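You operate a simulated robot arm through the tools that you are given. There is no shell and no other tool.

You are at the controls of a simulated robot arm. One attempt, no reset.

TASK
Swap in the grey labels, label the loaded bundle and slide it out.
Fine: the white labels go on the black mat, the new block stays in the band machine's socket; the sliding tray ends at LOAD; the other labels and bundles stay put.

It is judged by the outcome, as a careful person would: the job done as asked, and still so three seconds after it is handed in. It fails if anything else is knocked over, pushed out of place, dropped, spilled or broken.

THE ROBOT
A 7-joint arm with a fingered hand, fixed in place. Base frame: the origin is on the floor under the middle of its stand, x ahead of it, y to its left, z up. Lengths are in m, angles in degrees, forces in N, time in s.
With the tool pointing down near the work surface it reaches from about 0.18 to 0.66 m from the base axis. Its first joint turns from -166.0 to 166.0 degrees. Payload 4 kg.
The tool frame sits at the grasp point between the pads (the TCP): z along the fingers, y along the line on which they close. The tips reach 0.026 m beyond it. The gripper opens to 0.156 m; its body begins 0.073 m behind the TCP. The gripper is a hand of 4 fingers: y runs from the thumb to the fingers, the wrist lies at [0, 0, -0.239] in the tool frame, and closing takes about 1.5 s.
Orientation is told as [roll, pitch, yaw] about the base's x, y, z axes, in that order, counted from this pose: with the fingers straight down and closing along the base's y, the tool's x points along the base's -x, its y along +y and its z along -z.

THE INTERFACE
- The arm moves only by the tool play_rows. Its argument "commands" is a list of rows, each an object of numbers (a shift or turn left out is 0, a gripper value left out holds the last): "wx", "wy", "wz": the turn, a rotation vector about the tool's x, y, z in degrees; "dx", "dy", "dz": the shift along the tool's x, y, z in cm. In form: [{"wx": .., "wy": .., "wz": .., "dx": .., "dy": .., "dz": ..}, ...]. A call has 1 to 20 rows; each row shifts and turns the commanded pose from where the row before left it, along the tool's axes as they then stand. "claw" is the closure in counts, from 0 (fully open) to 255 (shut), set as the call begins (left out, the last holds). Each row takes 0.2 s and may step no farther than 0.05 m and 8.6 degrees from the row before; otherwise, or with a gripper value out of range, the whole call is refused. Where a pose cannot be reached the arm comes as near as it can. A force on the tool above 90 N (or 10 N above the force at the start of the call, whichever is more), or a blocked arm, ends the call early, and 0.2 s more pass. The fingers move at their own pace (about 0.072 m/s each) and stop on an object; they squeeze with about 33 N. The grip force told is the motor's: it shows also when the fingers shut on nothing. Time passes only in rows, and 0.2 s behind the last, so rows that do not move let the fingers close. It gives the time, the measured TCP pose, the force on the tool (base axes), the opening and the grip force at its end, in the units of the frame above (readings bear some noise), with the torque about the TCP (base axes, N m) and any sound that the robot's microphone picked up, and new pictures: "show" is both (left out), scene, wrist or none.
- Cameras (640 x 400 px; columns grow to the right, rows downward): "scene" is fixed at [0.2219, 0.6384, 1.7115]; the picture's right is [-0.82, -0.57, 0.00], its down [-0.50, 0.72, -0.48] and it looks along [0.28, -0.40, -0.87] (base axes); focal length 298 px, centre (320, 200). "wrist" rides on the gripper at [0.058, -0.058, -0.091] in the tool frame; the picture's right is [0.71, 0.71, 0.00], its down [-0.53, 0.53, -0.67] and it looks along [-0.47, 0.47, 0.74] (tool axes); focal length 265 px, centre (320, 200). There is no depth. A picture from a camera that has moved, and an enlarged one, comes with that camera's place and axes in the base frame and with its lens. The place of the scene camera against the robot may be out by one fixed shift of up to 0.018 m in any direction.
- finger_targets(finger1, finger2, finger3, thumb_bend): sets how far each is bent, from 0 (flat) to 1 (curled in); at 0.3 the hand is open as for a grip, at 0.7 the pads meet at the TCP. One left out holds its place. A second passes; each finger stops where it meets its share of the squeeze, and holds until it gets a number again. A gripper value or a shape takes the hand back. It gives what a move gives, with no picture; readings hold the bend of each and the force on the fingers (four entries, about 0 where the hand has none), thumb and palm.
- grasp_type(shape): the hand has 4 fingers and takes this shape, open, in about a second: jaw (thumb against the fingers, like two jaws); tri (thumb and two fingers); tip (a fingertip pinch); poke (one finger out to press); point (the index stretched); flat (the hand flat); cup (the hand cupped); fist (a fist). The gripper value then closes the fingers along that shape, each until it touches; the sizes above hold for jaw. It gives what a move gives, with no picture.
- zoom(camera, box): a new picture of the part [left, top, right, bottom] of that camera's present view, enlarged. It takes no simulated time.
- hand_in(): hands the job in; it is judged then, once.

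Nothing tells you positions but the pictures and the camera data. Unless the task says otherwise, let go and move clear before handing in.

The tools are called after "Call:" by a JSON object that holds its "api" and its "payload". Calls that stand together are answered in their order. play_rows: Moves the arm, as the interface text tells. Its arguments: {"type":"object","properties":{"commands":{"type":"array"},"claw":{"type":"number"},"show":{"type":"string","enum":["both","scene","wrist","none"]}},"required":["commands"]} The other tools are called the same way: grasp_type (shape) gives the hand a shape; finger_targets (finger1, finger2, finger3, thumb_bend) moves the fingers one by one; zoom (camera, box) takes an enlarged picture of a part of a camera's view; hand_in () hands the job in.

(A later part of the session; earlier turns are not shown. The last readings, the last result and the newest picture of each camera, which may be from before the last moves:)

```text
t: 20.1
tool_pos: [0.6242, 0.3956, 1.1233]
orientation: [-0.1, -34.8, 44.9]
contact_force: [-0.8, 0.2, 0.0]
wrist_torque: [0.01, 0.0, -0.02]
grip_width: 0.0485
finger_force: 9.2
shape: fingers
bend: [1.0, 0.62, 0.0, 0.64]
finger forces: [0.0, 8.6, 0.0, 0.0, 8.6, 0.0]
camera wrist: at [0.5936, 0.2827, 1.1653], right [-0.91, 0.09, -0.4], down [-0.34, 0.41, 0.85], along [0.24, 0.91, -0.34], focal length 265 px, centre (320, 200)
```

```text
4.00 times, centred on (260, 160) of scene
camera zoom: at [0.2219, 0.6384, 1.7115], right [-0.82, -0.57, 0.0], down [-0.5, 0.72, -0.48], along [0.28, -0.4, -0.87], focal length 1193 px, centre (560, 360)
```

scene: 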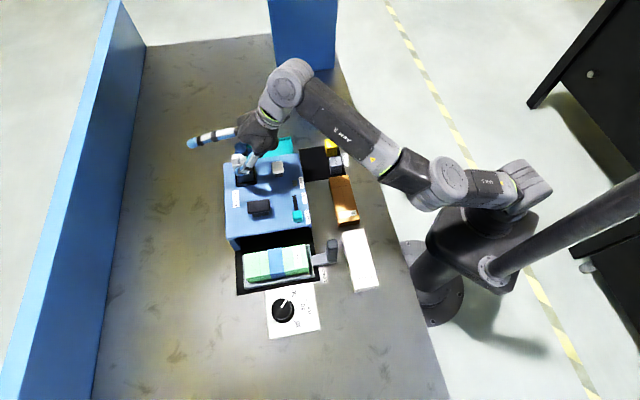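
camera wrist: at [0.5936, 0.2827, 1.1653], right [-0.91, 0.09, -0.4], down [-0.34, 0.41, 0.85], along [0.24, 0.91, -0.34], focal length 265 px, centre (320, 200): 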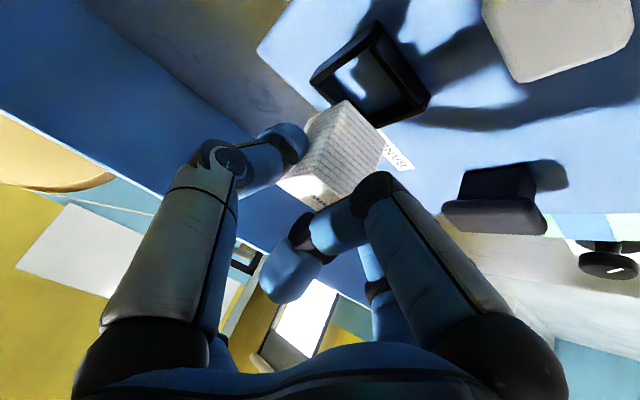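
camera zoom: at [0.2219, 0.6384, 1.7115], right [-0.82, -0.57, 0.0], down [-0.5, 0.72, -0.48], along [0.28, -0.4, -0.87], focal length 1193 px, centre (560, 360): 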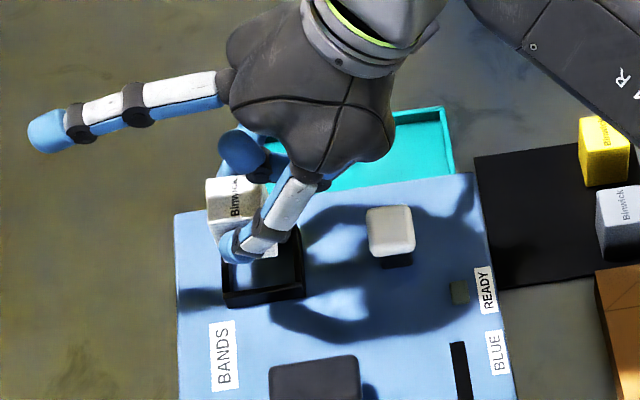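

The white block is out of the socket and held firmly. I'll carry it diagonally back toward the black mat, staying above the white cap.

Call:
{"api": "play_rows", "payload": {"commands": [{"dx": 1.79, "dy": -1.54, "dz": -1.66}, {"dx": 1.79, "dy": -1.54, "dz": -1.66}, {"dx": 1.79, "dy": -1.54, "dz": -1.66}, {"dx": 1.79, "dy": -1.54, "dz": -1.66}, {"dx": 1.79, "dy": -1.54, "dz": -1.66}, {}], "show": "both"}}

Call:
{"api": "zoom", "payload": {"camera": "wrist", "box": [160, 0, 480, 200]}}

```text
t: 21.5
tool_pos: [0.593, 0.2567, 1.1402]
orientation: [0.0, -34.9, 44.9]
contact_force: [0.8, 0.7, -0.6]
wrist_torque: [-0.01, 0.02, 0.0]
grip_width: 0.0485
finger_force: 8.3
shape: fingers
bend: [1.0, 0.62, 0.0, 0.64]
finger forces: [0.0, 8.6, 0.0, 0.0, 8.5, 0.1]
camera wrist: at [0.5622, 0.1436, 1.1813], right [-0.91, 0.09, -0.4], down [-0.34, 0.41, 0.85], along [0.24, 0.91, -0.34], focal length 265 px, centre (320, 200)
```

scene: 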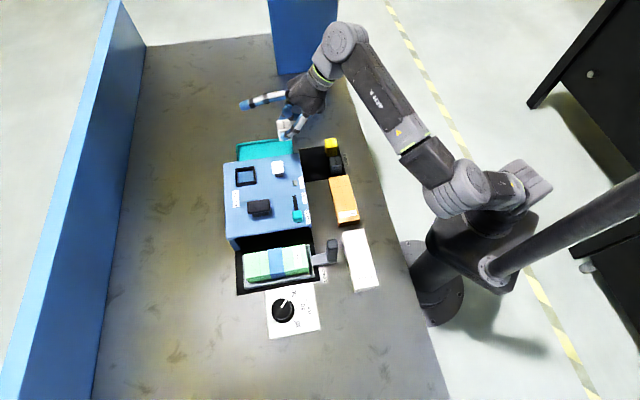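
wrist: 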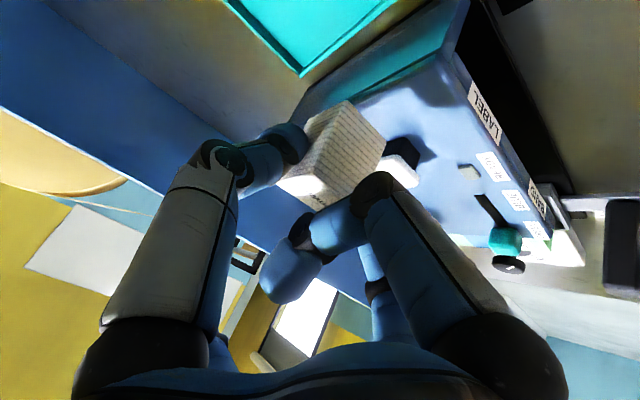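

```text
2.00 times, centred on (320, 100) of wrist
camera zoom: at [0.5622, 0.1436, 1.1813], right [-0.91, 0.09, -0.4], down [-0.34, 0.41, 0.85], along [0.24, 0.91, -0.34], focal length 531 px, centre (320, 400)
```

zoom: 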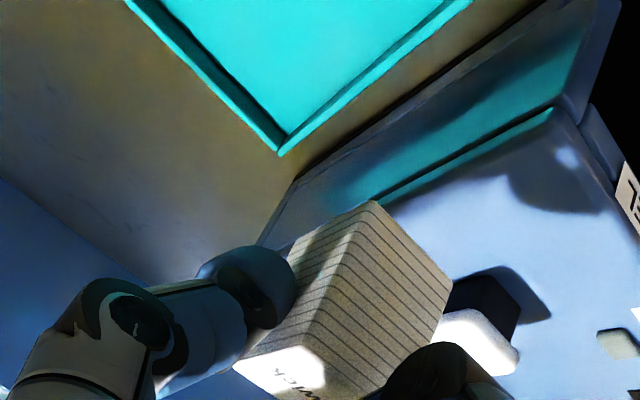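

The block is steady in the hand. Next I'll move over the free, machine-side half of the mat and then lower.

Call:
{"api": "play_rows", "payload": {"commands": [{"dx": 2.83, "dy": -0.06, "dz": -0.35}, {"dx": 2.83, "dy": -0.06, "dz": -0.35}, {"dx": 2.83, "dy": -0.06, "dz": -0.35}, {}], "show": "both"}}

Call:
{"api": "zoom", "payload": {"camera": "scene", "box": [240, 90, 380, 200]}}

```text
t: 22.5
tool_pos: [0.5396, 0.2002, 1.0985]
orientation: [-0.2, -34.8, 45.0]
contact_force: [0.1, -0.2, -0.3]
wrist_torque: [-0.01, 0.0, 0.0]
grip_width: 0.0485
finger_force: 8.1
shape: fingers
bend: [1.0, 0.62, 0.0, 0.65]
finger forces: [0.1, 8.5, 0.0, 0.0, 8.5, 0.1]
camera wrist: at [0.5094, 0.0876, 1.1405], right [-0.91, 0.09, -0.4], down [-0.34, 0.41, 0.85], along [0.24, 0.91, -0.34], focal length 265 px, centre (320, 200)
```

scene: 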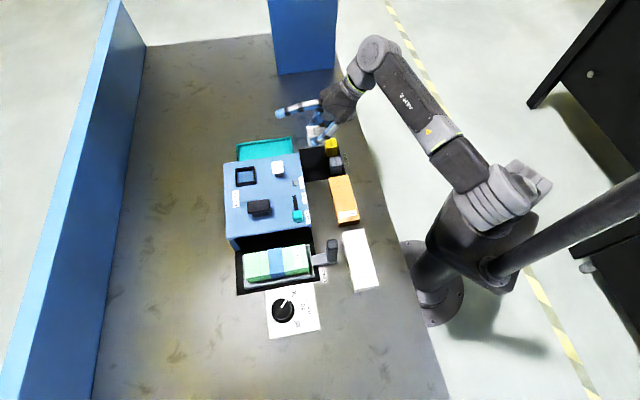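
wrist: 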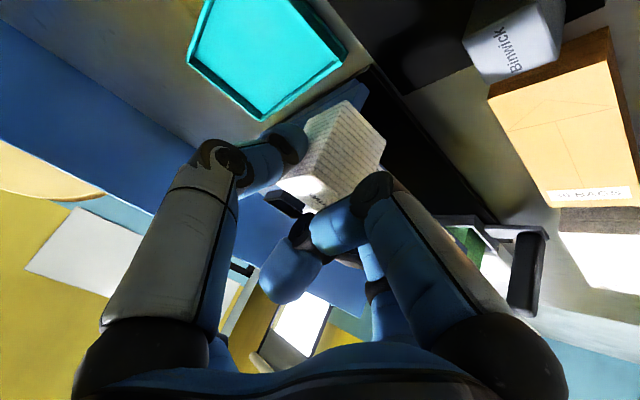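

```text
3.64 times, centred on (310, 145) of scene
camera zoom: at [0.2219, 0.6384, 1.7115], right [-0.82, -0.57, 0.0], down [-0.5, 0.72, -0.48], along [0.28, -0.4, -0.87], focal length 1084 px, centre (356, 400)
```

zoom: 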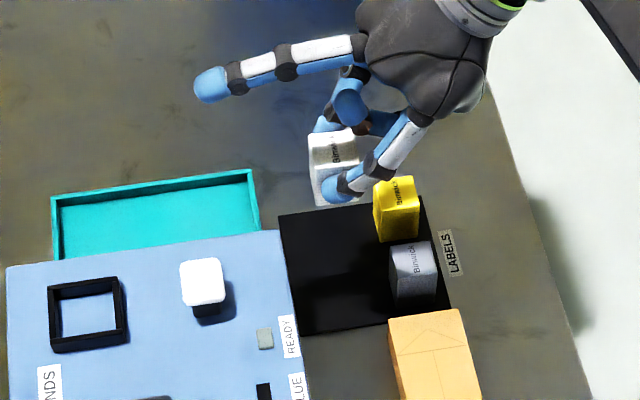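

I'm over the free part of the mat. I'll lower most of the way and check.

Call:
{"api": "play_rows", "payload": {"commands": [{"dx": 1.14, "dz": 1.64}, {"dx": 1.14, "dz": 1.64}, {"dx": 1.14, "dz": 1.64}, {"dx": 1.14, "dz": 1.64}, {}], "show": "both"}}

Call:
{"api": "zoom", "payload": {"camera": "scene", "box": [270, 100, 370, 180]}}

Call:
{"api": "zoom", "payload": {"camera": "wrist", "box": [220, 0, 640, 260]}}

```text
t: 23.7
tool_pos: [0.5397, 0.2015, 1.0212]
orientation: [-0.2, -34.9, 44.9]
contact_force: [0.1, -0.5, -0.5]
wrist_torque: [-0.03, -0.01, -0.03]
grip_width: 0.0486
finger_force: 8.7
shape: fingers
bend: [1.0, 0.62, 0.0, 0.65]
finger forces: [0.1, 8.5, 0.0, 0.0, 8.5, 0.1]
camera wrist: at [0.5101, 0.0889, 1.0623], right [-0.91, 0.09, -0.4], down [-0.34, 0.41, 0.85], along [0.24, 0.91, -0.34], focal length 265 px, centre (320, 200)
```

scene: 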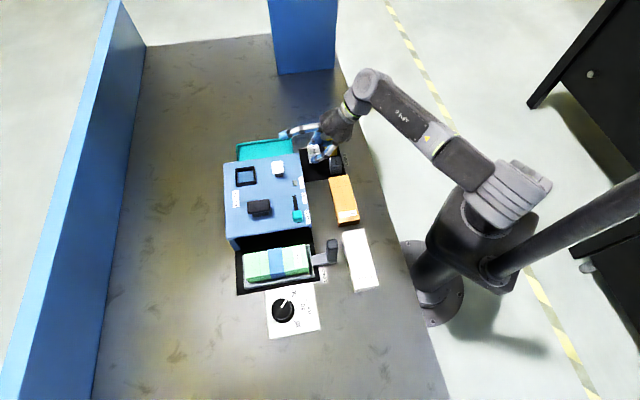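
wrist: 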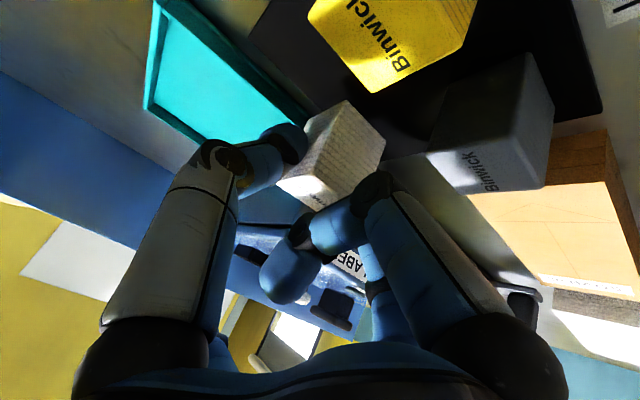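

```text
5.00 times, centred on (320, 140) of scene
camera zoom: at [0.2219, 0.6384, 1.7115], right [-0.82, -0.57, 0.0], down [-0.5, 0.72, -0.48], along [0.28, -0.4, -0.87], focal length 1491 px, centre (320, 500)
```

zoom: 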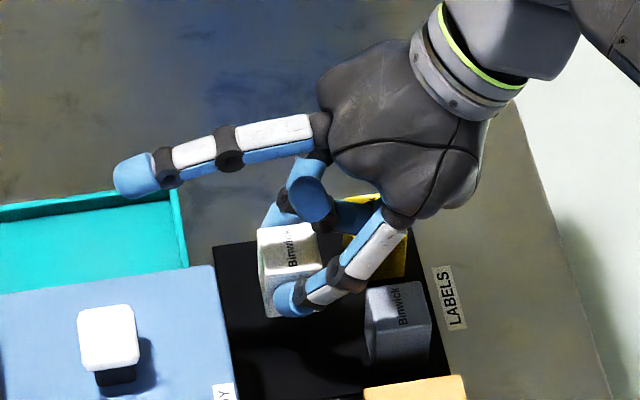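

```text
1.52 times, centred on (430, 130) of wrist
camera zoom: at [0.5101, 0.0889, 1.0623], right [-0.91, 0.09, -0.4], down [-0.34, 0.41, 0.85], along [0.24, 0.91, -0.34], focal length 404 px, centre (152, 307)
```

zoom: 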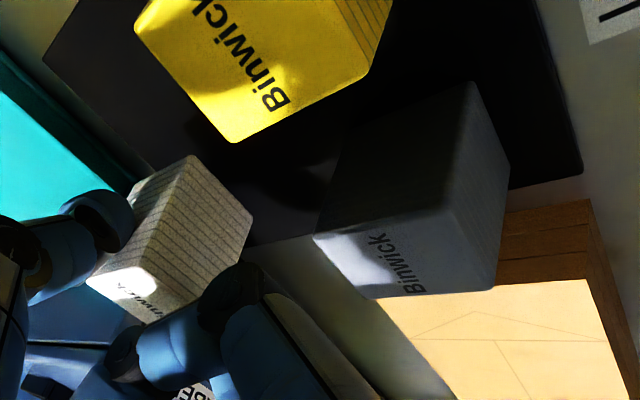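

The white block is about 2–3 cm above the mat and well clear of yellow and grey. I'll lower the rest in small steps while watching the force.

Call:
{"api": "play_rows", "payload": {"commands": [{"dx": 0.57, "dz": 0.82}, {"dx": 0.57, "dz": 0.82}, {"dx": 0.114, "dz": 0.164}, {}], "show": "none"}}

Call:
{"api": "zoom", "payload": {"camera": "scene", "box": [270, 100, 370, 180]}}

Call:
{"api": "zoom", "payload": {"camera": "wrist", "box": [220, 0, 640, 260]}}

```text
t: 24.7
tool_pos: [0.5401, 0.1995, 0.9985]
orientation: [-0.1, -34.7, 44.9]
contact_force: [-0.2, -0.5, -0.1]
wrist_torque: [0.01, 0.02, -0.03]
grip_width: 0.0488
finger_force: 8.1
shape: fingers
bend: [1.0, 0.62, 0.0, 0.65]
finger forces: [0.0, 8.6, 0.0, 0.0, 8.6, 0.0]
```

```text
5.00 times, centred on (320, 140) of scene
camera zoom: at [0.2219, 0.6384, 1.7115], right [-0.82, -0.57, 0.0], down [-0.5, 0.72, -0.48], along [0.28, -0.4, -0.87], focal length 1491 px, centre (320, 500)
```

zoom: 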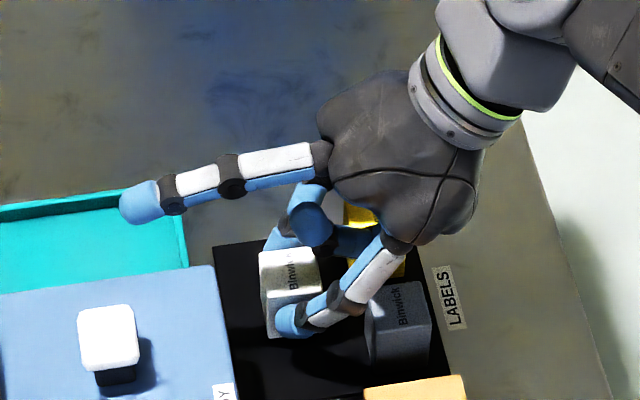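

```text
1.52 times, centred on (430, 130) of wrist
camera zoom: at [0.5099, 0.0885, 1.0403], right [-0.91, 0.09, -0.4], down [-0.34, 0.41, 0.85], along [0.24, 0.91, -0.34], focal length 404 px, centre (152, 307)
```

zoom: 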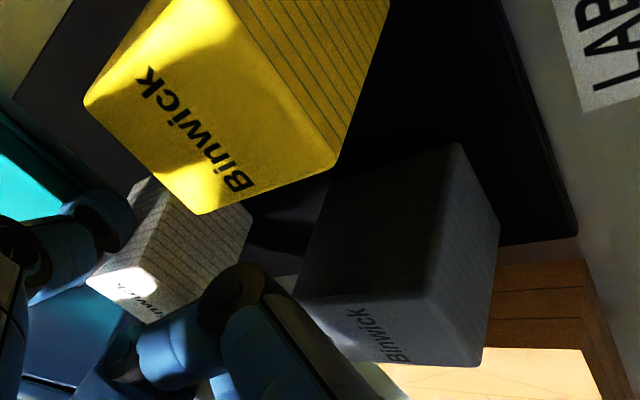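

Call:
{"api": "play_rows", "payload": {"commands": [{"dx": 0.086, "dz": 0.123}, {"dx": 0.086, "dz": 0.123}, {}], "show": "none"}}

```text
t: 25.5
tool_pos: [0.5404, 0.2008, 0.9961]
orientation: [-0.1, -34.8, 44.9]
contact_force: [0.9, 0.8, 0.0]
wrist_torque: [0.02, 0.0, 0.0]
grip_width: 0.0484
finger_force: 8.0
shape: fingers
bend: [1.0, 0.62, 0.0, 0.65]
finger forces: [0.0, 8.5, 0.0, 0.0, 8.5, 0.0]
```

Call:
{"api": "play_rows", "payload": {"commands": [{"dx": 0.086, "dz": 0.123}, {}], "show": "none"}}

Call:
{"api": "zoom", "payload": {"camera": "scene", "box": [290, 120, 350, 170]}}

```text
t: 26.1
tool_pos: [0.541, 0.2007, 0.9942]
orientation: [-0.1, -34.8, 45.0]
contact_force: [0.7, 0.7, -0.5]
wrist_torque: [-0.01, 0.01, -0.02]
grip_width: 0.0485
finger_force: 8.7
shape: fingers
bend: [1.0, 0.62, 0.0, 0.65]
finger forces: [0.0, 8.4, 0.0, 0.1, 8.5, 0.0]
```

```text
8.00 times, centred on (320, 145) of scene
camera zoom: at [0.2219, 0.6384, 1.7115], right [-0.82, -0.57, 0.0], down [-0.5, 0.72, -0.48], along [0.28, -0.4, -0.87], focal length 2386 px, centre (320, 640)
```

zoom: 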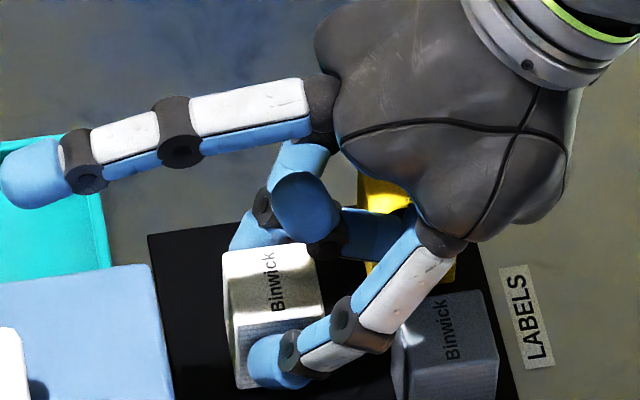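

Call:
{"api": "play_rows", "payload": {"commands": [{"dx": 0.086, "dz": 0.123}, {}], "show": "none"}}

Call:
{"api": "play_rows", "payload": {"commands": [{"dx": 0.086, "dz": 0.123}, {}], "show": "none"}}

```text
t: 26.7
tool_pos: [0.5415, 0.2007, 0.9935]
orientation: [-0.1, -34.8, 44.8]
contact_force: [-0.2, -0.1, -0.2]
wrist_torque: [0.01, -0.01, 0.01]
grip_width: 0.0486
finger_force: 8.8
shape: fingers
bend: [1.0, 0.62, 0.0, 0.65]
finger forces: [0.1, 8.5, 0.0, 0.0, 8.4, 0.0]
```

```text
t: 27.3
tool_pos: [0.54, 0.2017, 0.9924]
orientation: [-0.1, -34.9, 44.9]
contact_force: [-0.4, -0.9, 2.1]
wrist_torque: [0.01, 0.01, -0.02]
grip_width: 0.049
finger_force: 8.4
shape: fingers
bend: [1.0, 0.62, 0.0, 0.65]
finger forces: [0.0, 8.4, 0.0, 0.1, 9.0, 0.0]
```

Call:
{"api": "play_rows", "payload": {"commands": [{"dx": 0.057, "dz": 0.082}, {}], "show": "both"}}

```text
t: 27.9
tool_pos: [0.5401, 0.2007, 0.9914]
orientation: [-0.1, -34.9, 44.8]
contact_force: [-0.4, -1.2, 4.7]
wrist_torque: [0.02, 0.0, 0.04]
grip_width: 0.0486
finger_force: 9.5
shape: fingers
bend: [1.0, 0.62, 0.0, 0.65]
finger forces: [0.0, 9.2, 0.0, 0.1, 9.3, 0.1]
camera wrist: at [0.5105, 0.0884, 1.0327], right [-0.91, 0.09, -0.41], down [-0.34, 0.41, 0.85], along [0.24, 0.91, -0.34], focal length 265 px, centre (320, 200)
```

scene: 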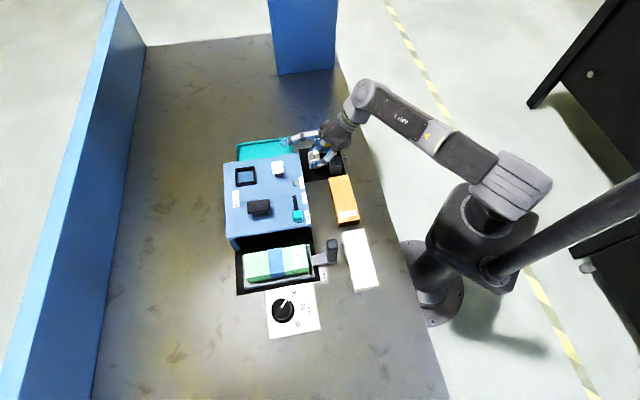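
wrist: 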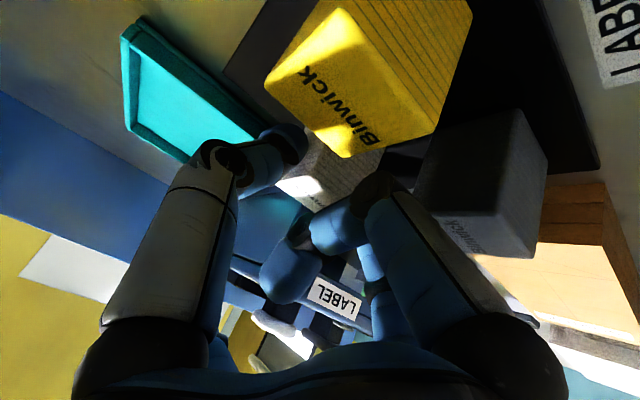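

The white block now rests on the mat (4.7 N contact). I'll open thumb and finger 2 to release it.

Call:
{"api": "zoom", "payload": {"camera": "wrist", "box": [240, 100, 400, 220]}}

Call:
{"api": "finger_targets", "payload": {"finger2": 0.55, "thumb_bend": 0.55}}

Call:
{"api": "zoom", "payload": {"camera": "wrist", "box": [240, 100, 400, 220]}}

Call:
{"api": "zoom", "payload": {"camera": "scene", "box": [290, 120, 350, 170]}}

```text
3.33 times, centred on (320, 160) of wrist
camera zoom: at [0.5105, 0.0884, 1.0327], right [-0.91, 0.09, -0.41], down [-0.34, 0.41, 0.85], along [0.24, 0.91, -0.34], focal length 885 px, centre (320, 333)
```

zoom: 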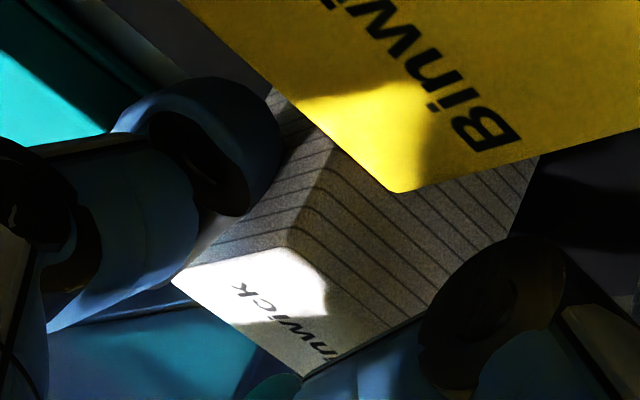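

```text
t: 28.9
tool_pos: [0.5406, 0.2005, 0.9908]
orientation: [0.0, -34.8, 44.9]
contact_force: [-0.1, -0.2, -0.6]
wrist_torque: [-0.01, 0.02, -0.02]
grip_width: 0.058
finger_force: 0.1
shape: fingers
bend: [1.0, 0.55, 0.0, 0.55]
finger forces: [0.1, 0.1, 0.0, 0.0, 0.0, 0.1]
```

```text
3.33 times, centred on (320, 160) of wrist
camera zoom: at [0.5105, 0.0885, 1.0325], right [-0.91, 0.09, -0.4], down [-0.34, 0.41, 0.85], along [0.24, 0.91, -0.34], focal length 885 px, centre (320, 333)
```

zoom: 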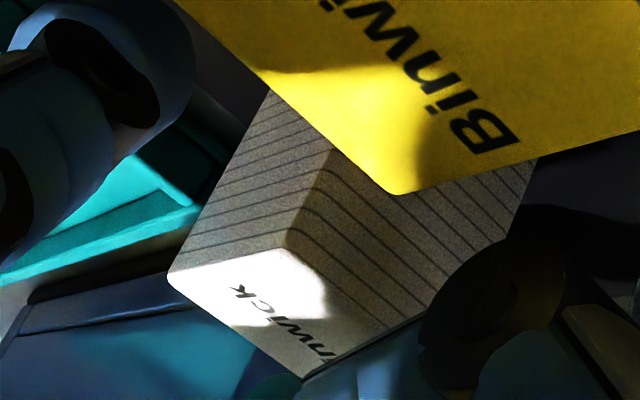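

```text
8.00 times, centred on (320, 145) of scene
camera zoom: at [0.2219, 0.6384, 1.7115], right [-0.82, -0.57, 0.0], down [-0.5, 0.72, -0.48], along [0.28, -0.4, -0.87], focal length 2386 px, centre (320, 640)
```

zoom: 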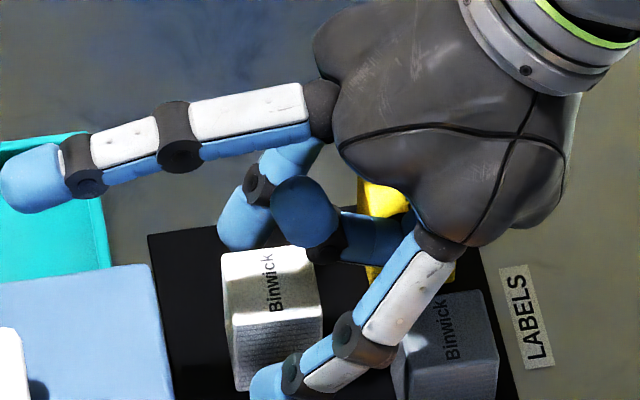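

Released cleanly. I'll raise straight up, clear of all blocks, and look over the result.

Call:
{"api": "play_rows", "payload": {"commands": [{"dx": -0.57, "dz": -0.82}, {"dx": -1.14, "dz": -1.64}, {"dx": -1.14, "dz": -1.64}, {"dx": -1.14, "dz": -1.64}, {"dx": -1.14, "dz": -1.64}, {}], "show": "both"}}

Call:
{"api": "zoom", "payload": {"camera": "wrist", "box": [220, 0, 640, 260]}}

Call:
{"api": "zoom", "payload": {"camera": "scene", "box": [270, 110, 370, 190]}}

```text
t: 30.3
tool_pos: [0.5405, 0.2001, 1.0811]
orientation: [-0.1, -34.7, 44.9]
contact_force: [0.3, 0.2, -0.3]
wrist_torque: [0.01, 0.03, 0.04]
grip_width: 0.0581
finger_force: 0.0
shape: fingers
bend: [1.0, 0.55, 0.0, 0.55]
finger forces: [0.0, 0.0, 0.0, 0.0, 0.0, 0.1]
camera wrist: at [0.5103, 0.0879, 1.1221], right [-0.91, 0.09, -0.4], down [-0.34, 0.41, 0.85], along [0.24, 0.91, -0.34], focal length 265 px, centre (320, 200)
```

scene: 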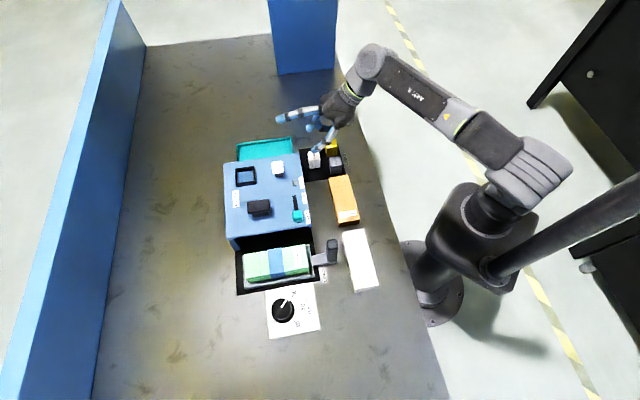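
wrist: 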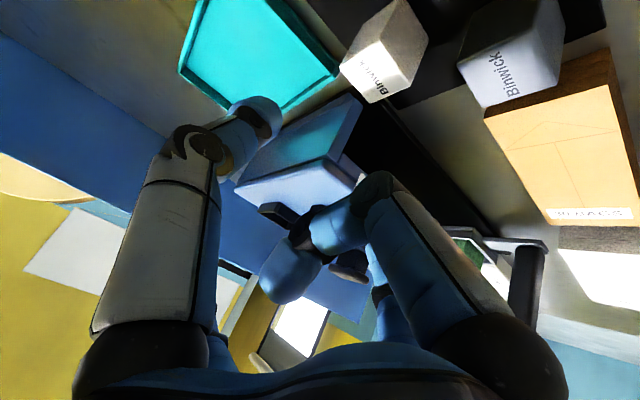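

```text
1.52 times, centred on (430, 130) of wrist
camera zoom: at [0.5103, 0.0879, 1.1221], right [-0.91, 0.09, -0.4], down [-0.34, 0.41, 0.85], along [0.24, 0.91, -0.34], focal length 404 px, centre (152, 307)
```

zoom: 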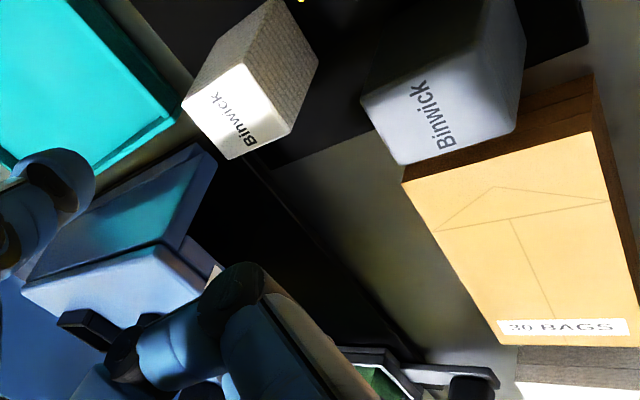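

```text
5.00 times, centred on (320, 150) of scene
camera zoom: at [0.2219, 0.6384, 1.7115], right [-0.82, -0.57, 0.0], down [-0.5, 0.72, -0.48], along [0.28, -0.4, -0.87], focal length 1491 px, centre (320, 450)
```

zoom: 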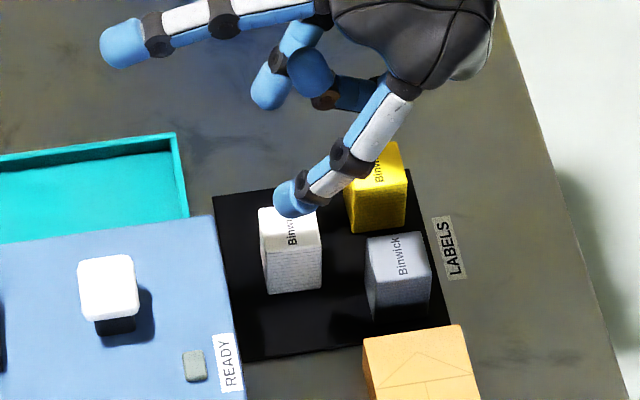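

White is standing on the mat. Grey's centre works out at n≈0.4715, m≈−0.2047; I'll narrow the finger opening and move over it at a safe height.

Call:
{"api": "finger_targets", "payload": {"finger2": 0.595, "thumb_bend": 0.595}}

Call:
{"api": "play_rows", "payload": {"commands": [{"dx": 2.04, "dy": 1.14, "dz": -0.56}, {"dx": 2.04, "dy": 1.14, "dz": -0.56}, {"dx": 2.04, "dy": 1.14, "dz": -0.56}, {}], "show": "both"}}

Call:
{"api": "zoom", "payload": {"camera": "wrist", "box": [160, 40, 480, 240]}}

Call:
{"api": "zoom", "payload": {"camera": "scene", "box": [280, 100, 400, 200]}}

```text
t: 31.3
tool_pos: [0.5413, 0.1993, 1.0802]
orientation: [0.0, -34.8, 44.9]
contact_force: [-0.6, 0.4, 0.3]
wrist_torque: [-0.03, 0.01, 0.0]
grip_width: 0.0539
finger_force: 0.1
shape: fingers
bend: [1.0, 0.59, 0.0, 0.59]
finger forces: [0.0, 0.0, 0.0, 0.0, 0.0, 0.0]
```

```text
t: 32.3
tool_pos: [0.4756, 0.182, 1.0614]
orientation: [-0.2, -34.9, 44.9]
contact_force: [-0.3, 0.3, 0.2]
wrist_torque: [0.04, -0.03, 0.0]
grip_width: 0.0535
finger_force: 0.1
shape: fingers
bend: [1.0, 0.59, 0.0, 0.59]
finger forces: [0.1, 0.0, 0.0, 0.1, 0.0, 0.0]
camera wrist: at [0.445, 0.0702, 1.1025], right [-0.91, 0.09, -0.4], down [-0.34, 0.41, 0.85], along [0.24, 0.91, -0.34], focal length 265 px, centre (320, 200)
```

scene: 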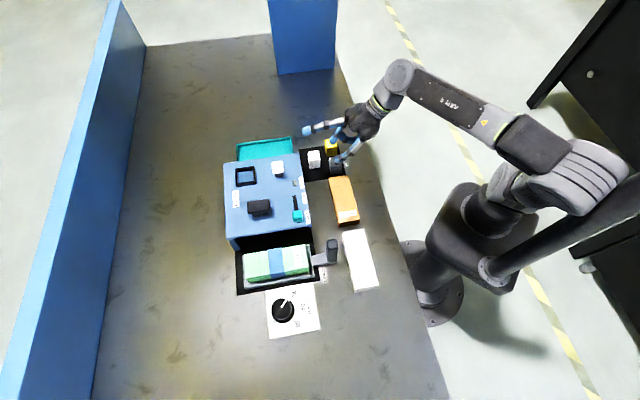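
wrist: 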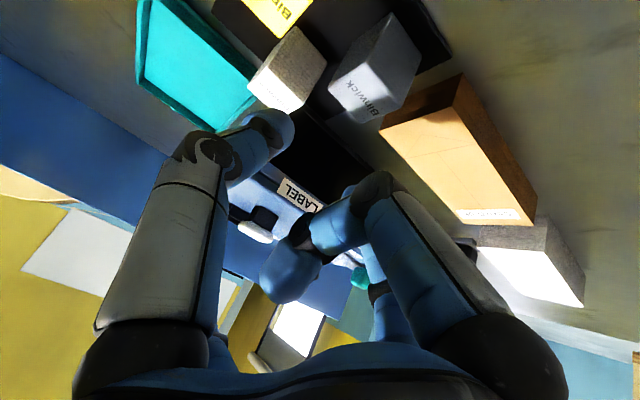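

```text
2.00 times, centred on (320, 140) of wrist
camera zoom: at [0.445, 0.0702, 1.1025], right [-0.91, 0.09, -0.4], down [-0.34, 0.41, 0.85], along [0.24, 0.91, -0.34], focal length 531 px, centre (320, 320)
```

zoom: 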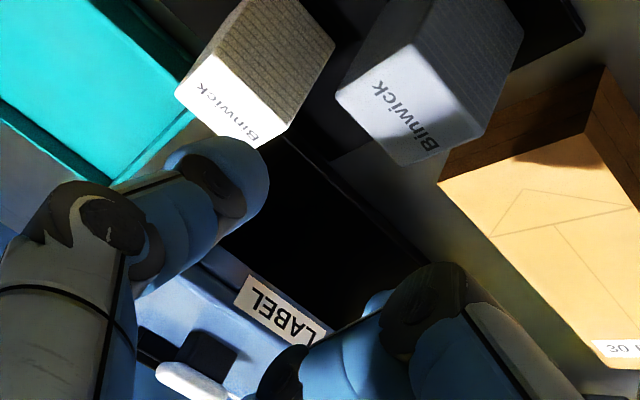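

```text
4.00 times, centred on (340, 150) of scene
camera zoom: at [0.2219, 0.6384, 1.7115], right [-0.82, -0.57, 0.0], down [-0.5, 0.72, -0.48], along [0.28, -0.4, -0.87], focal length 1193 px, centre (240, 400)
```

zoom: 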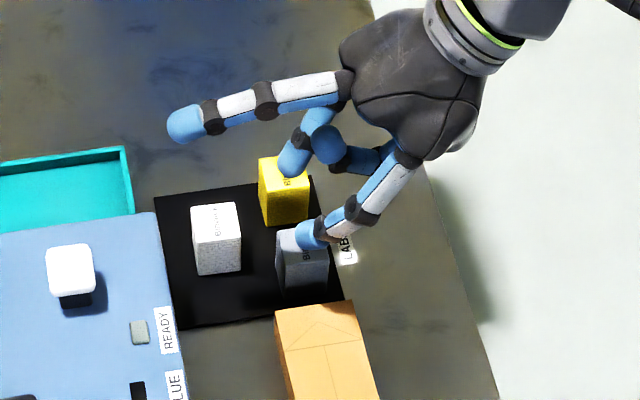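

I'm above grey with the fingers straddling it. I'll lower partway and check the clearances to yellow and the 30-bag bundle.

Call:
{"api": "play_rows", "payload": {"commands": [{"dx": 0.63, "dy": 0.03, "dz": 0.82}, {"dx": 0.63, "dy": 0.03, "dz": 0.82}, {"dx": 0.63, "dy": 0.03, "dz": 0.82}, {"dx": 0.63, "dy": 0.03, "dz": 0.82}, {}], "show": "both"}}

Call:
{"api": "zoom", "payload": {"camera": "wrist", "box": [160, 40, 480, 240]}}

Call:
{"api": "zoom", "payload": {"camera": "scene", "box": [300, 120, 370, 180]}}

```text
t: 33.5
tool_pos: [0.4725, 0.1834, 1.0195]
orientation: [-0.1, -34.8, 44.8]
contact_force: [-0.2, -0.3, 0.3]
wrist_torque: [0.01, -0.02, -0.05]
grip_width: 0.0538
finger_force: 0.0
shape: fingers
bend: [1.0, 0.59, 0.0, 0.59]
finger forces: [0.0, 0.0, 0.0, 0.1, 0.0, 0.1]
camera wrist: at [0.4421, 0.0705, 1.06], right [-0.91, 0.09, -0.4], down [-0.34, 0.41, 0.85], along [0.24, 0.91, -0.34], focal length 265 px, centre (320, 200)
```

scene: 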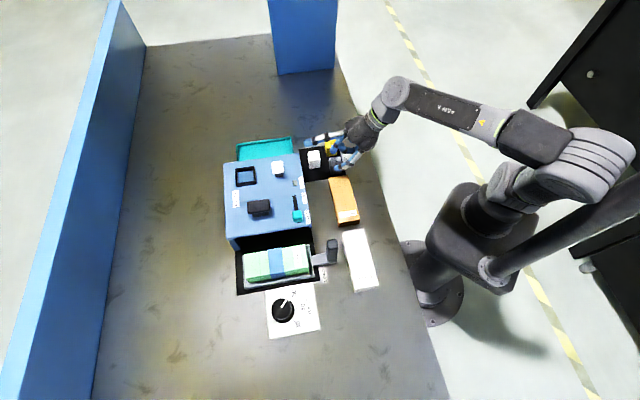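
wrist: 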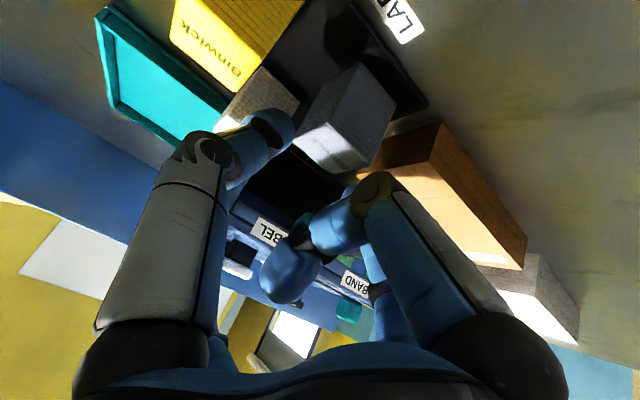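

```text
2.00 times, centred on (320, 140) of wrist
camera zoom: at [0.4421, 0.0705, 1.06], right [-0.91, 0.09, -0.4], down [-0.34, 0.41, 0.85], along [0.24, 0.91, -0.34], focal length 531 px, centre (320, 320)
```

zoom: 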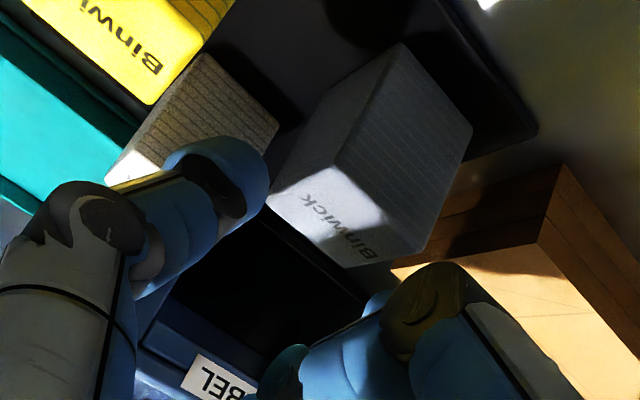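

```text
6.67 times, centred on (335, 150) of scene
camera zoom: at [0.2219, 0.6384, 1.7115], right [-0.82, -0.57, 0.0], down [-0.5, 0.72, -0.48], along [0.28, -0.4, -0.87], focal length 1988 px, centre (220, 533)
```

zoom: 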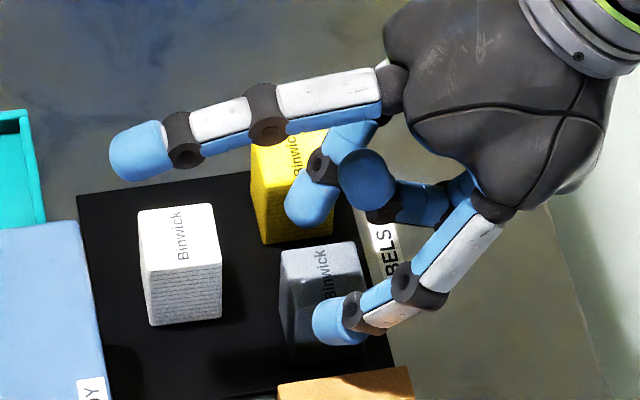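

Call:
{"api": "zoom", "payload": {"camera": "scene", "box": [440, 90, 640, 300]}}

```text
1.90 times, centred on (540, 195) of scene
camera zoom: at [0.2219, 0.6384, 1.7115], right [-0.82, -0.57, 0.0], down [-0.5, 0.72, -0.48], along [0.28, -0.4, -0.87], focal length 568 px, centre (-99, 210)
```

zoom: 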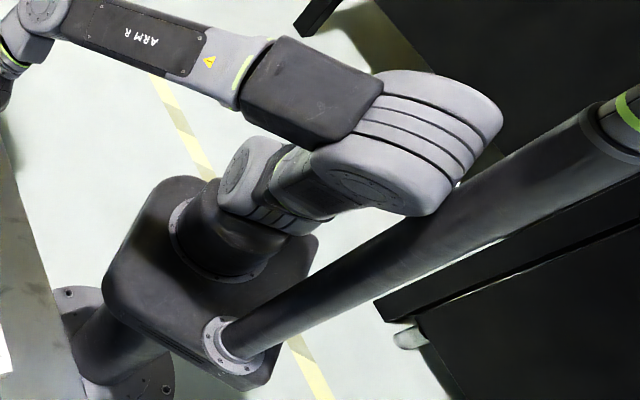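

The elbow is near the mast, so I'll continue down in small steps and check the elbow gap each time.

Call:
{"api": "play_rows", "payload": {"commands": [{"dx": 0.34, "dy": 0.0, "dz": 0.49}, {"dx": 0.34, "dy": 0.0, "dz": 0.49}, {}], "show": "none"}}

Call:
{"api": "zoom", "payload": {"camera": "scene", "box": [440, 90, 640, 300]}}

Call:
{"api": "zoom", "payload": {"camera": "wrist", "box": [160, 40, 480, 240]}}

Call:
{"api": "zoom", "payload": {"camera": "scene", "box": [300, 120, 370, 180]}}

```text
t: 34.3
tool_pos: [0.4721, 0.1812, 1.006]
orientation: [0.0, -34.8, 44.9]
contact_force: [0.4, 0.4, 0.2]
wrist_torque: [0.01, 0.01, -0.03]
grip_width: 0.0537
finger_force: 0.1
shape: fingers
bend: [1.0, 0.59, 0.0, 0.59]
finger forces: [0.0, 0.1, 0.0, 0.1, 0.1, 0.0]
```

```text
1.90 times, centred on (540, 195) of scene
camera zoom: at [0.2219, 0.6384, 1.7115], right [-0.82, -0.57, 0.0], down [-0.5, 0.72, -0.48], along [0.28, -0.4, -0.87], focal length 568 px, centre (-99, 210)
```

zoom: 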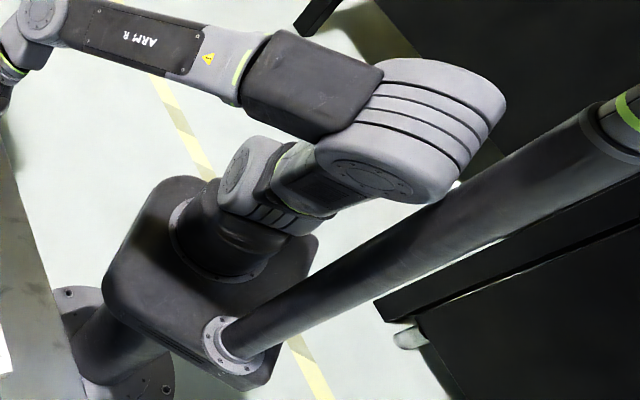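

```text
2.00 times, centred on (320, 140) of wrist
camera zoom: at [0.4414, 0.0694, 1.0472], right [-0.91, 0.09, -0.4], down [-0.34, 0.41, 0.85], along [0.24, 0.91, -0.34], focal length 531 px, centre (320, 320)
```

zoom: 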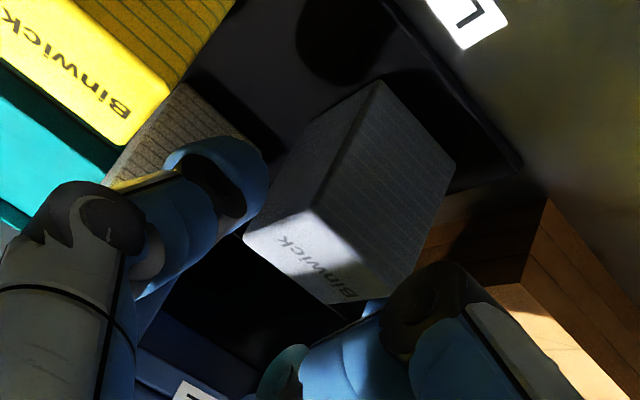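

```text
6.67 times, centred on (335, 150) of scene
camera zoom: at [0.2219, 0.6384, 1.7115], right [-0.82, -0.57, 0.0], down [-0.5, 0.72, -0.48], along [0.28, -0.4, -0.87], focal length 1988 px, centre (220, 533)
```

zoom: 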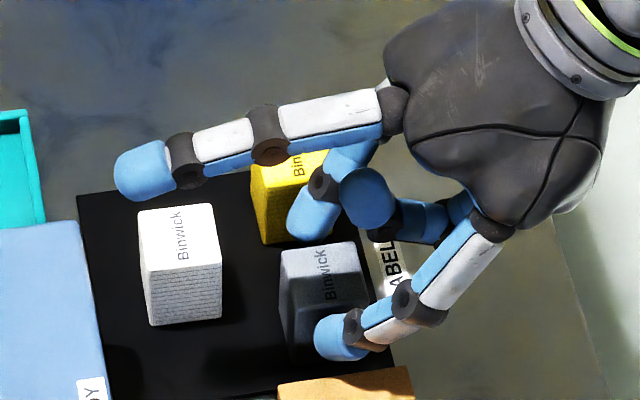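

The elbow is moving away from the mast as I lower, and the fingers are clear of yellow and the bundle. I'll lower another centimetre.

Call:
{"api": "play_rows", "payload": {"commands": [{"dx": 0.285, "dz": 0.41}, {"dx": 0.285, "dz": 0.41}, {}], "show": "none"}}

Call:
{"api": "zoom", "payload": {"camera": "wrist", "box": [160, 60, 480, 260]}}

Call:
{"api": "zoom", "payload": {"camera": "wrist", "box": [240, 100, 400, 220]}}

Call:
{"api": "zoom", "payload": {"camera": "scene", "box": [310, 130, 370, 180]}}

```text
t: 35.1
tool_pos: [0.4721, 0.1822, 0.9952]
orientation: [-0.2, -34.8, 44.8]
contact_force: [0.0, 0.2, 0.3]
wrist_torque: [0.01, 0.01, 0.04]
grip_width: 0.0537
finger_force: 0.1
shape: fingers
bend: [1.0, 0.59, 0.0, 0.59]
finger forces: [0.1, 0.0, 0.0, 0.1, 0.0, 0.1]
```

```text
2.00 times, centred on (320, 160) of wrist
camera zoom: at [0.4416, 0.0697, 1.0378], right [-0.91, 0.09, -0.4], down [-0.34, 0.41, 0.85], along [0.24, 0.91, -0.34], focal length 531 px, centre (320, 280)
```

zoom: 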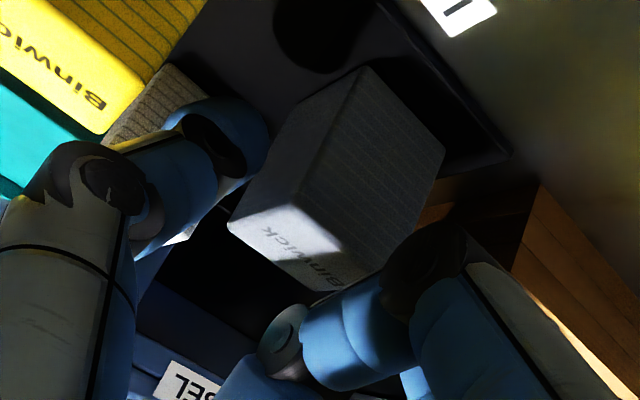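

```text
3.33 times, centred on (320, 160) of wrist
camera zoom: at [0.4416, 0.0697, 1.0378], right [-0.91, 0.09, -0.4], down [-0.34, 0.41, 0.85], along [0.24, 0.91, -0.34], focal length 885 px, centre (320, 333)
```

zoom: 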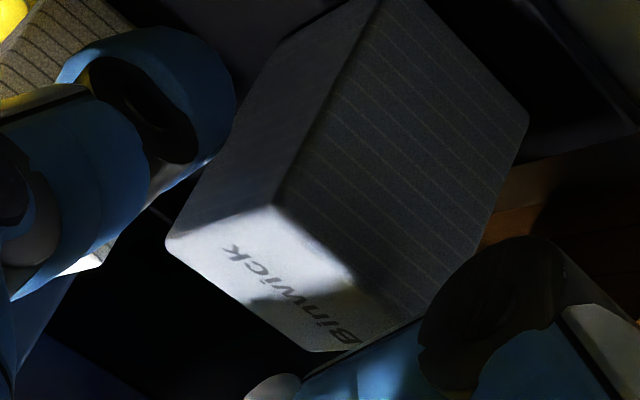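

```text
8.00 times, centred on (340, 155) of scene
camera zoom: at [0.2219, 0.6384, 1.7115], right [-0.82, -0.57, 0.0], down [-0.5, 0.72, -0.48], along [0.28, -0.4, -0.87], focal length 2386 px, centre (160, 560)
```

zoom: 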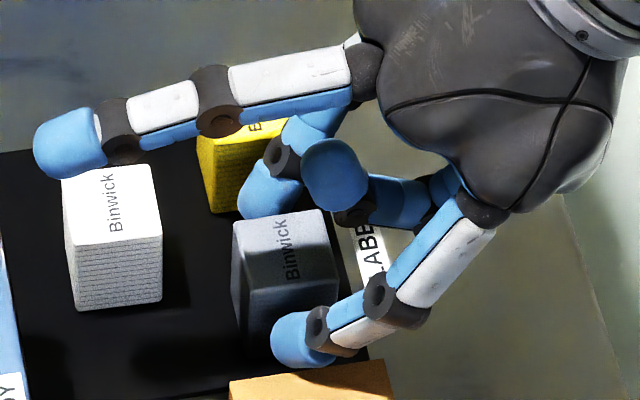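

Comparison with the reference view of the white block shows the same hold geometry within 1–2 mm. I'll close on grey.

Call:
{"api": "finger_targets", "payload": {"finger2": 0.7, "thumb_bend": 0.7}}

Call:
{"api": "zoom", "payload": {"camera": "wrist", "box": [240, 100, 400, 220]}}

Call:
{"api": "zoom", "payload": {"camera": "scene", "box": [310, 130, 370, 180]}}

```text
t: 36.1
tool_pos: [0.4717, 0.1823, 0.9959]
orientation: [-0.1, -34.8, 44.9]
contact_force: [0.1, -0.8, 1.0]
wrist_torque: [-0.01, 0.03, 0.04]
grip_width: 0.0488
finger_force: 8.9
shape: fingers
bend: [1.0, 0.62, 0.0, 0.64]
finger forces: [0.1, 8.5, 0.0, 0.0, 9.1, 0.0]
```

```text
3.33 times, centred on (320, 160) of wrist
camera zoom: at [0.4415, 0.0697, 1.0379], right [-0.91, 0.09, -0.4], down [-0.34, 0.41, 0.85], along [0.24, 0.91, -0.34], focal length 885 px, centre (320, 333)
```

zoom: 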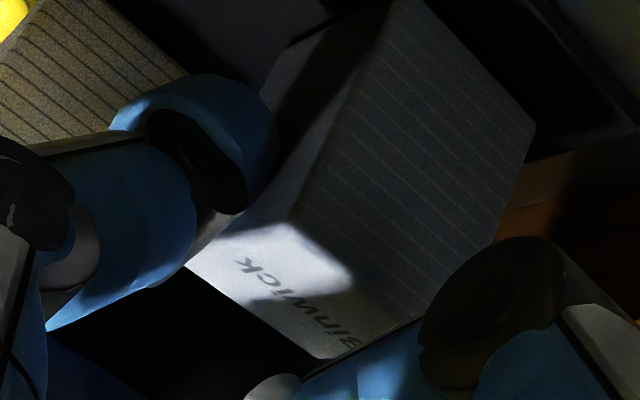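

```text
8.00 times, centred on (340, 155) of scene
camera zoom: at [0.2219, 0.6384, 1.7115], right [-0.82, -0.57, 0.0], down [-0.5, 0.72, -0.48], along [0.28, -0.4, -0.87], focal length 2386 px, centre (160, 560)
```

zoom: 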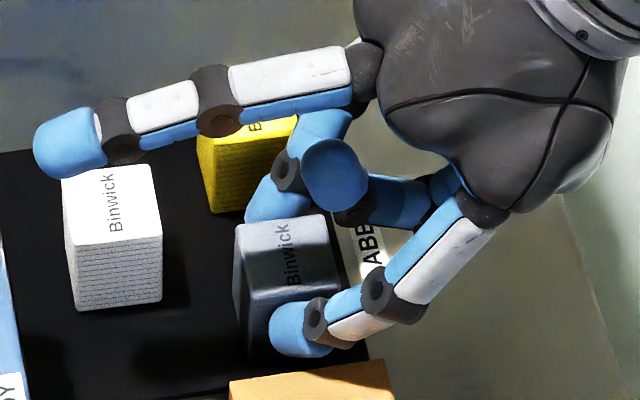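

Grey is gripped with the same finger bends as white. I'll lift it straight up.

Call:
{"api": "play_rows", "payload": {"commands": [{"dx": -0.285, "dz": -0.41}, {"dx": -0.57, "dz": -0.82}, {"dx": -0.57, "dz": -0.82}, {"dx": -0.57, "dz": -0.82}, {"dx": -0.57, "dz": -0.82}, {"dx": -0.57, "dz": -0.82}, {}], "show": "both"}}

Call:
{"api": "zoom", "payload": {"camera": "scene", "box": [280, 100, 400, 200]}}

```text
t: 37.7
tool_pos: [0.473, 0.1823, 1.0505]
orientation: [-0.1, -34.8, 44.9]
contact_force: [0.2, 0.5, 0.2]
wrist_torque: [-0.01, 0.02, -0.03]
grip_width: 0.0487
finger_force: 8.8
shape: fingers
bend: [1.0, 0.62, 0.0, 0.64]
finger forces: [0.0, 8.6, 0.1, 0.0, 8.6, 0.0]
camera wrist: at [0.4417, 0.0704, 1.0933], right [-0.91, 0.09, -0.4], down [-0.34, 0.41, 0.85], along [0.24, 0.91, -0.34], focal length 265 px, centre (320, 200)
```

scene: 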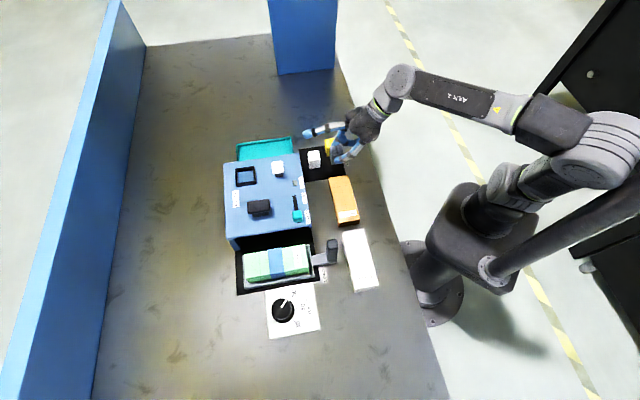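
wrist: 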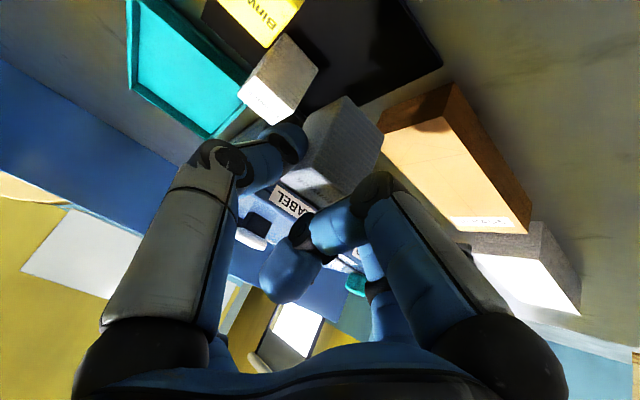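

```text
4.00 times, centred on (340, 150) of scene
camera zoom: at [0.2219, 0.6384, 1.7115], right [-0.82, -0.57, 0.0], down [-0.5, 0.72, -0.48], along [0.28, -0.4, -0.87], focal length 1193 px, centre (240, 400)
```

zoom: 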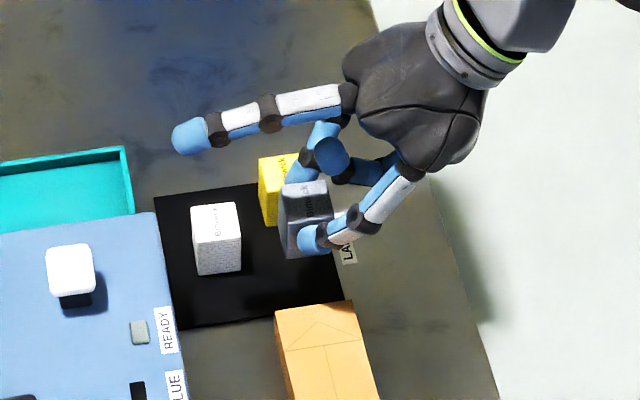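

Grey is up and clear. I'll carry it outward and up over the machine, passing beside the white cap.

Call:
{"api": "play_rows", "payload": {"commands": [{"dx": -2.78, "dy": 0.14, "dz": -0.2}, {"dx": -2.78, "dy": 0.14, "dz": -0.2}, {"dx": -2.78, "dy": 0.14, "dz": -0.2}, {"dx": -2.78, "dy": 0.14, "dz": -0.2}, {"dx": -2.75, "dz": 1.3}, {"dx": -2.75, "dz": 1.3}, {"dx": -2.75, "dz": 1.3}, {}], "show": "both"}}

```text
t: 39.5
tool_pos: [0.5948, 0.3105, 1.1372]
orientation: [0.1, -34.7, 44.8]
contact_force: [0.3, -0.4, -0.6]
wrist_torque: [0.02, -0.03, 0.01]
grip_width: 0.0486
finger_force: 8.3
shape: fingers
bend: [1.0, 0.62, 0.0, 0.64]
finger forces: [0.0, 8.5, 0.0, 0.0, 8.4, 0.1]
camera wrist: at [0.5637, 0.1977, 1.179], right [-0.91, 0.09, -0.4], down [-0.34, 0.41, 0.85], along [0.24, 0.91, -0.34], focal length 265 px, centre (320, 200)
```

scene: 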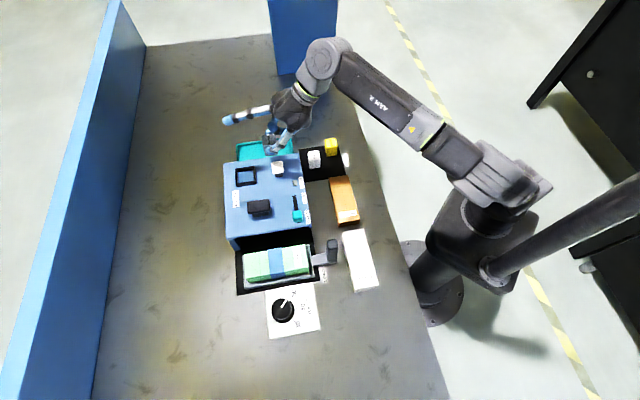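
wrist: 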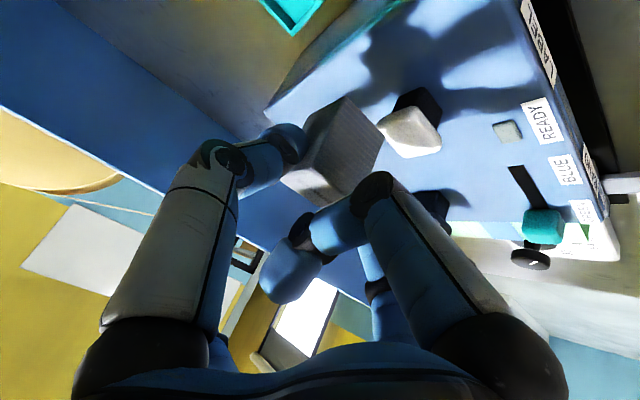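

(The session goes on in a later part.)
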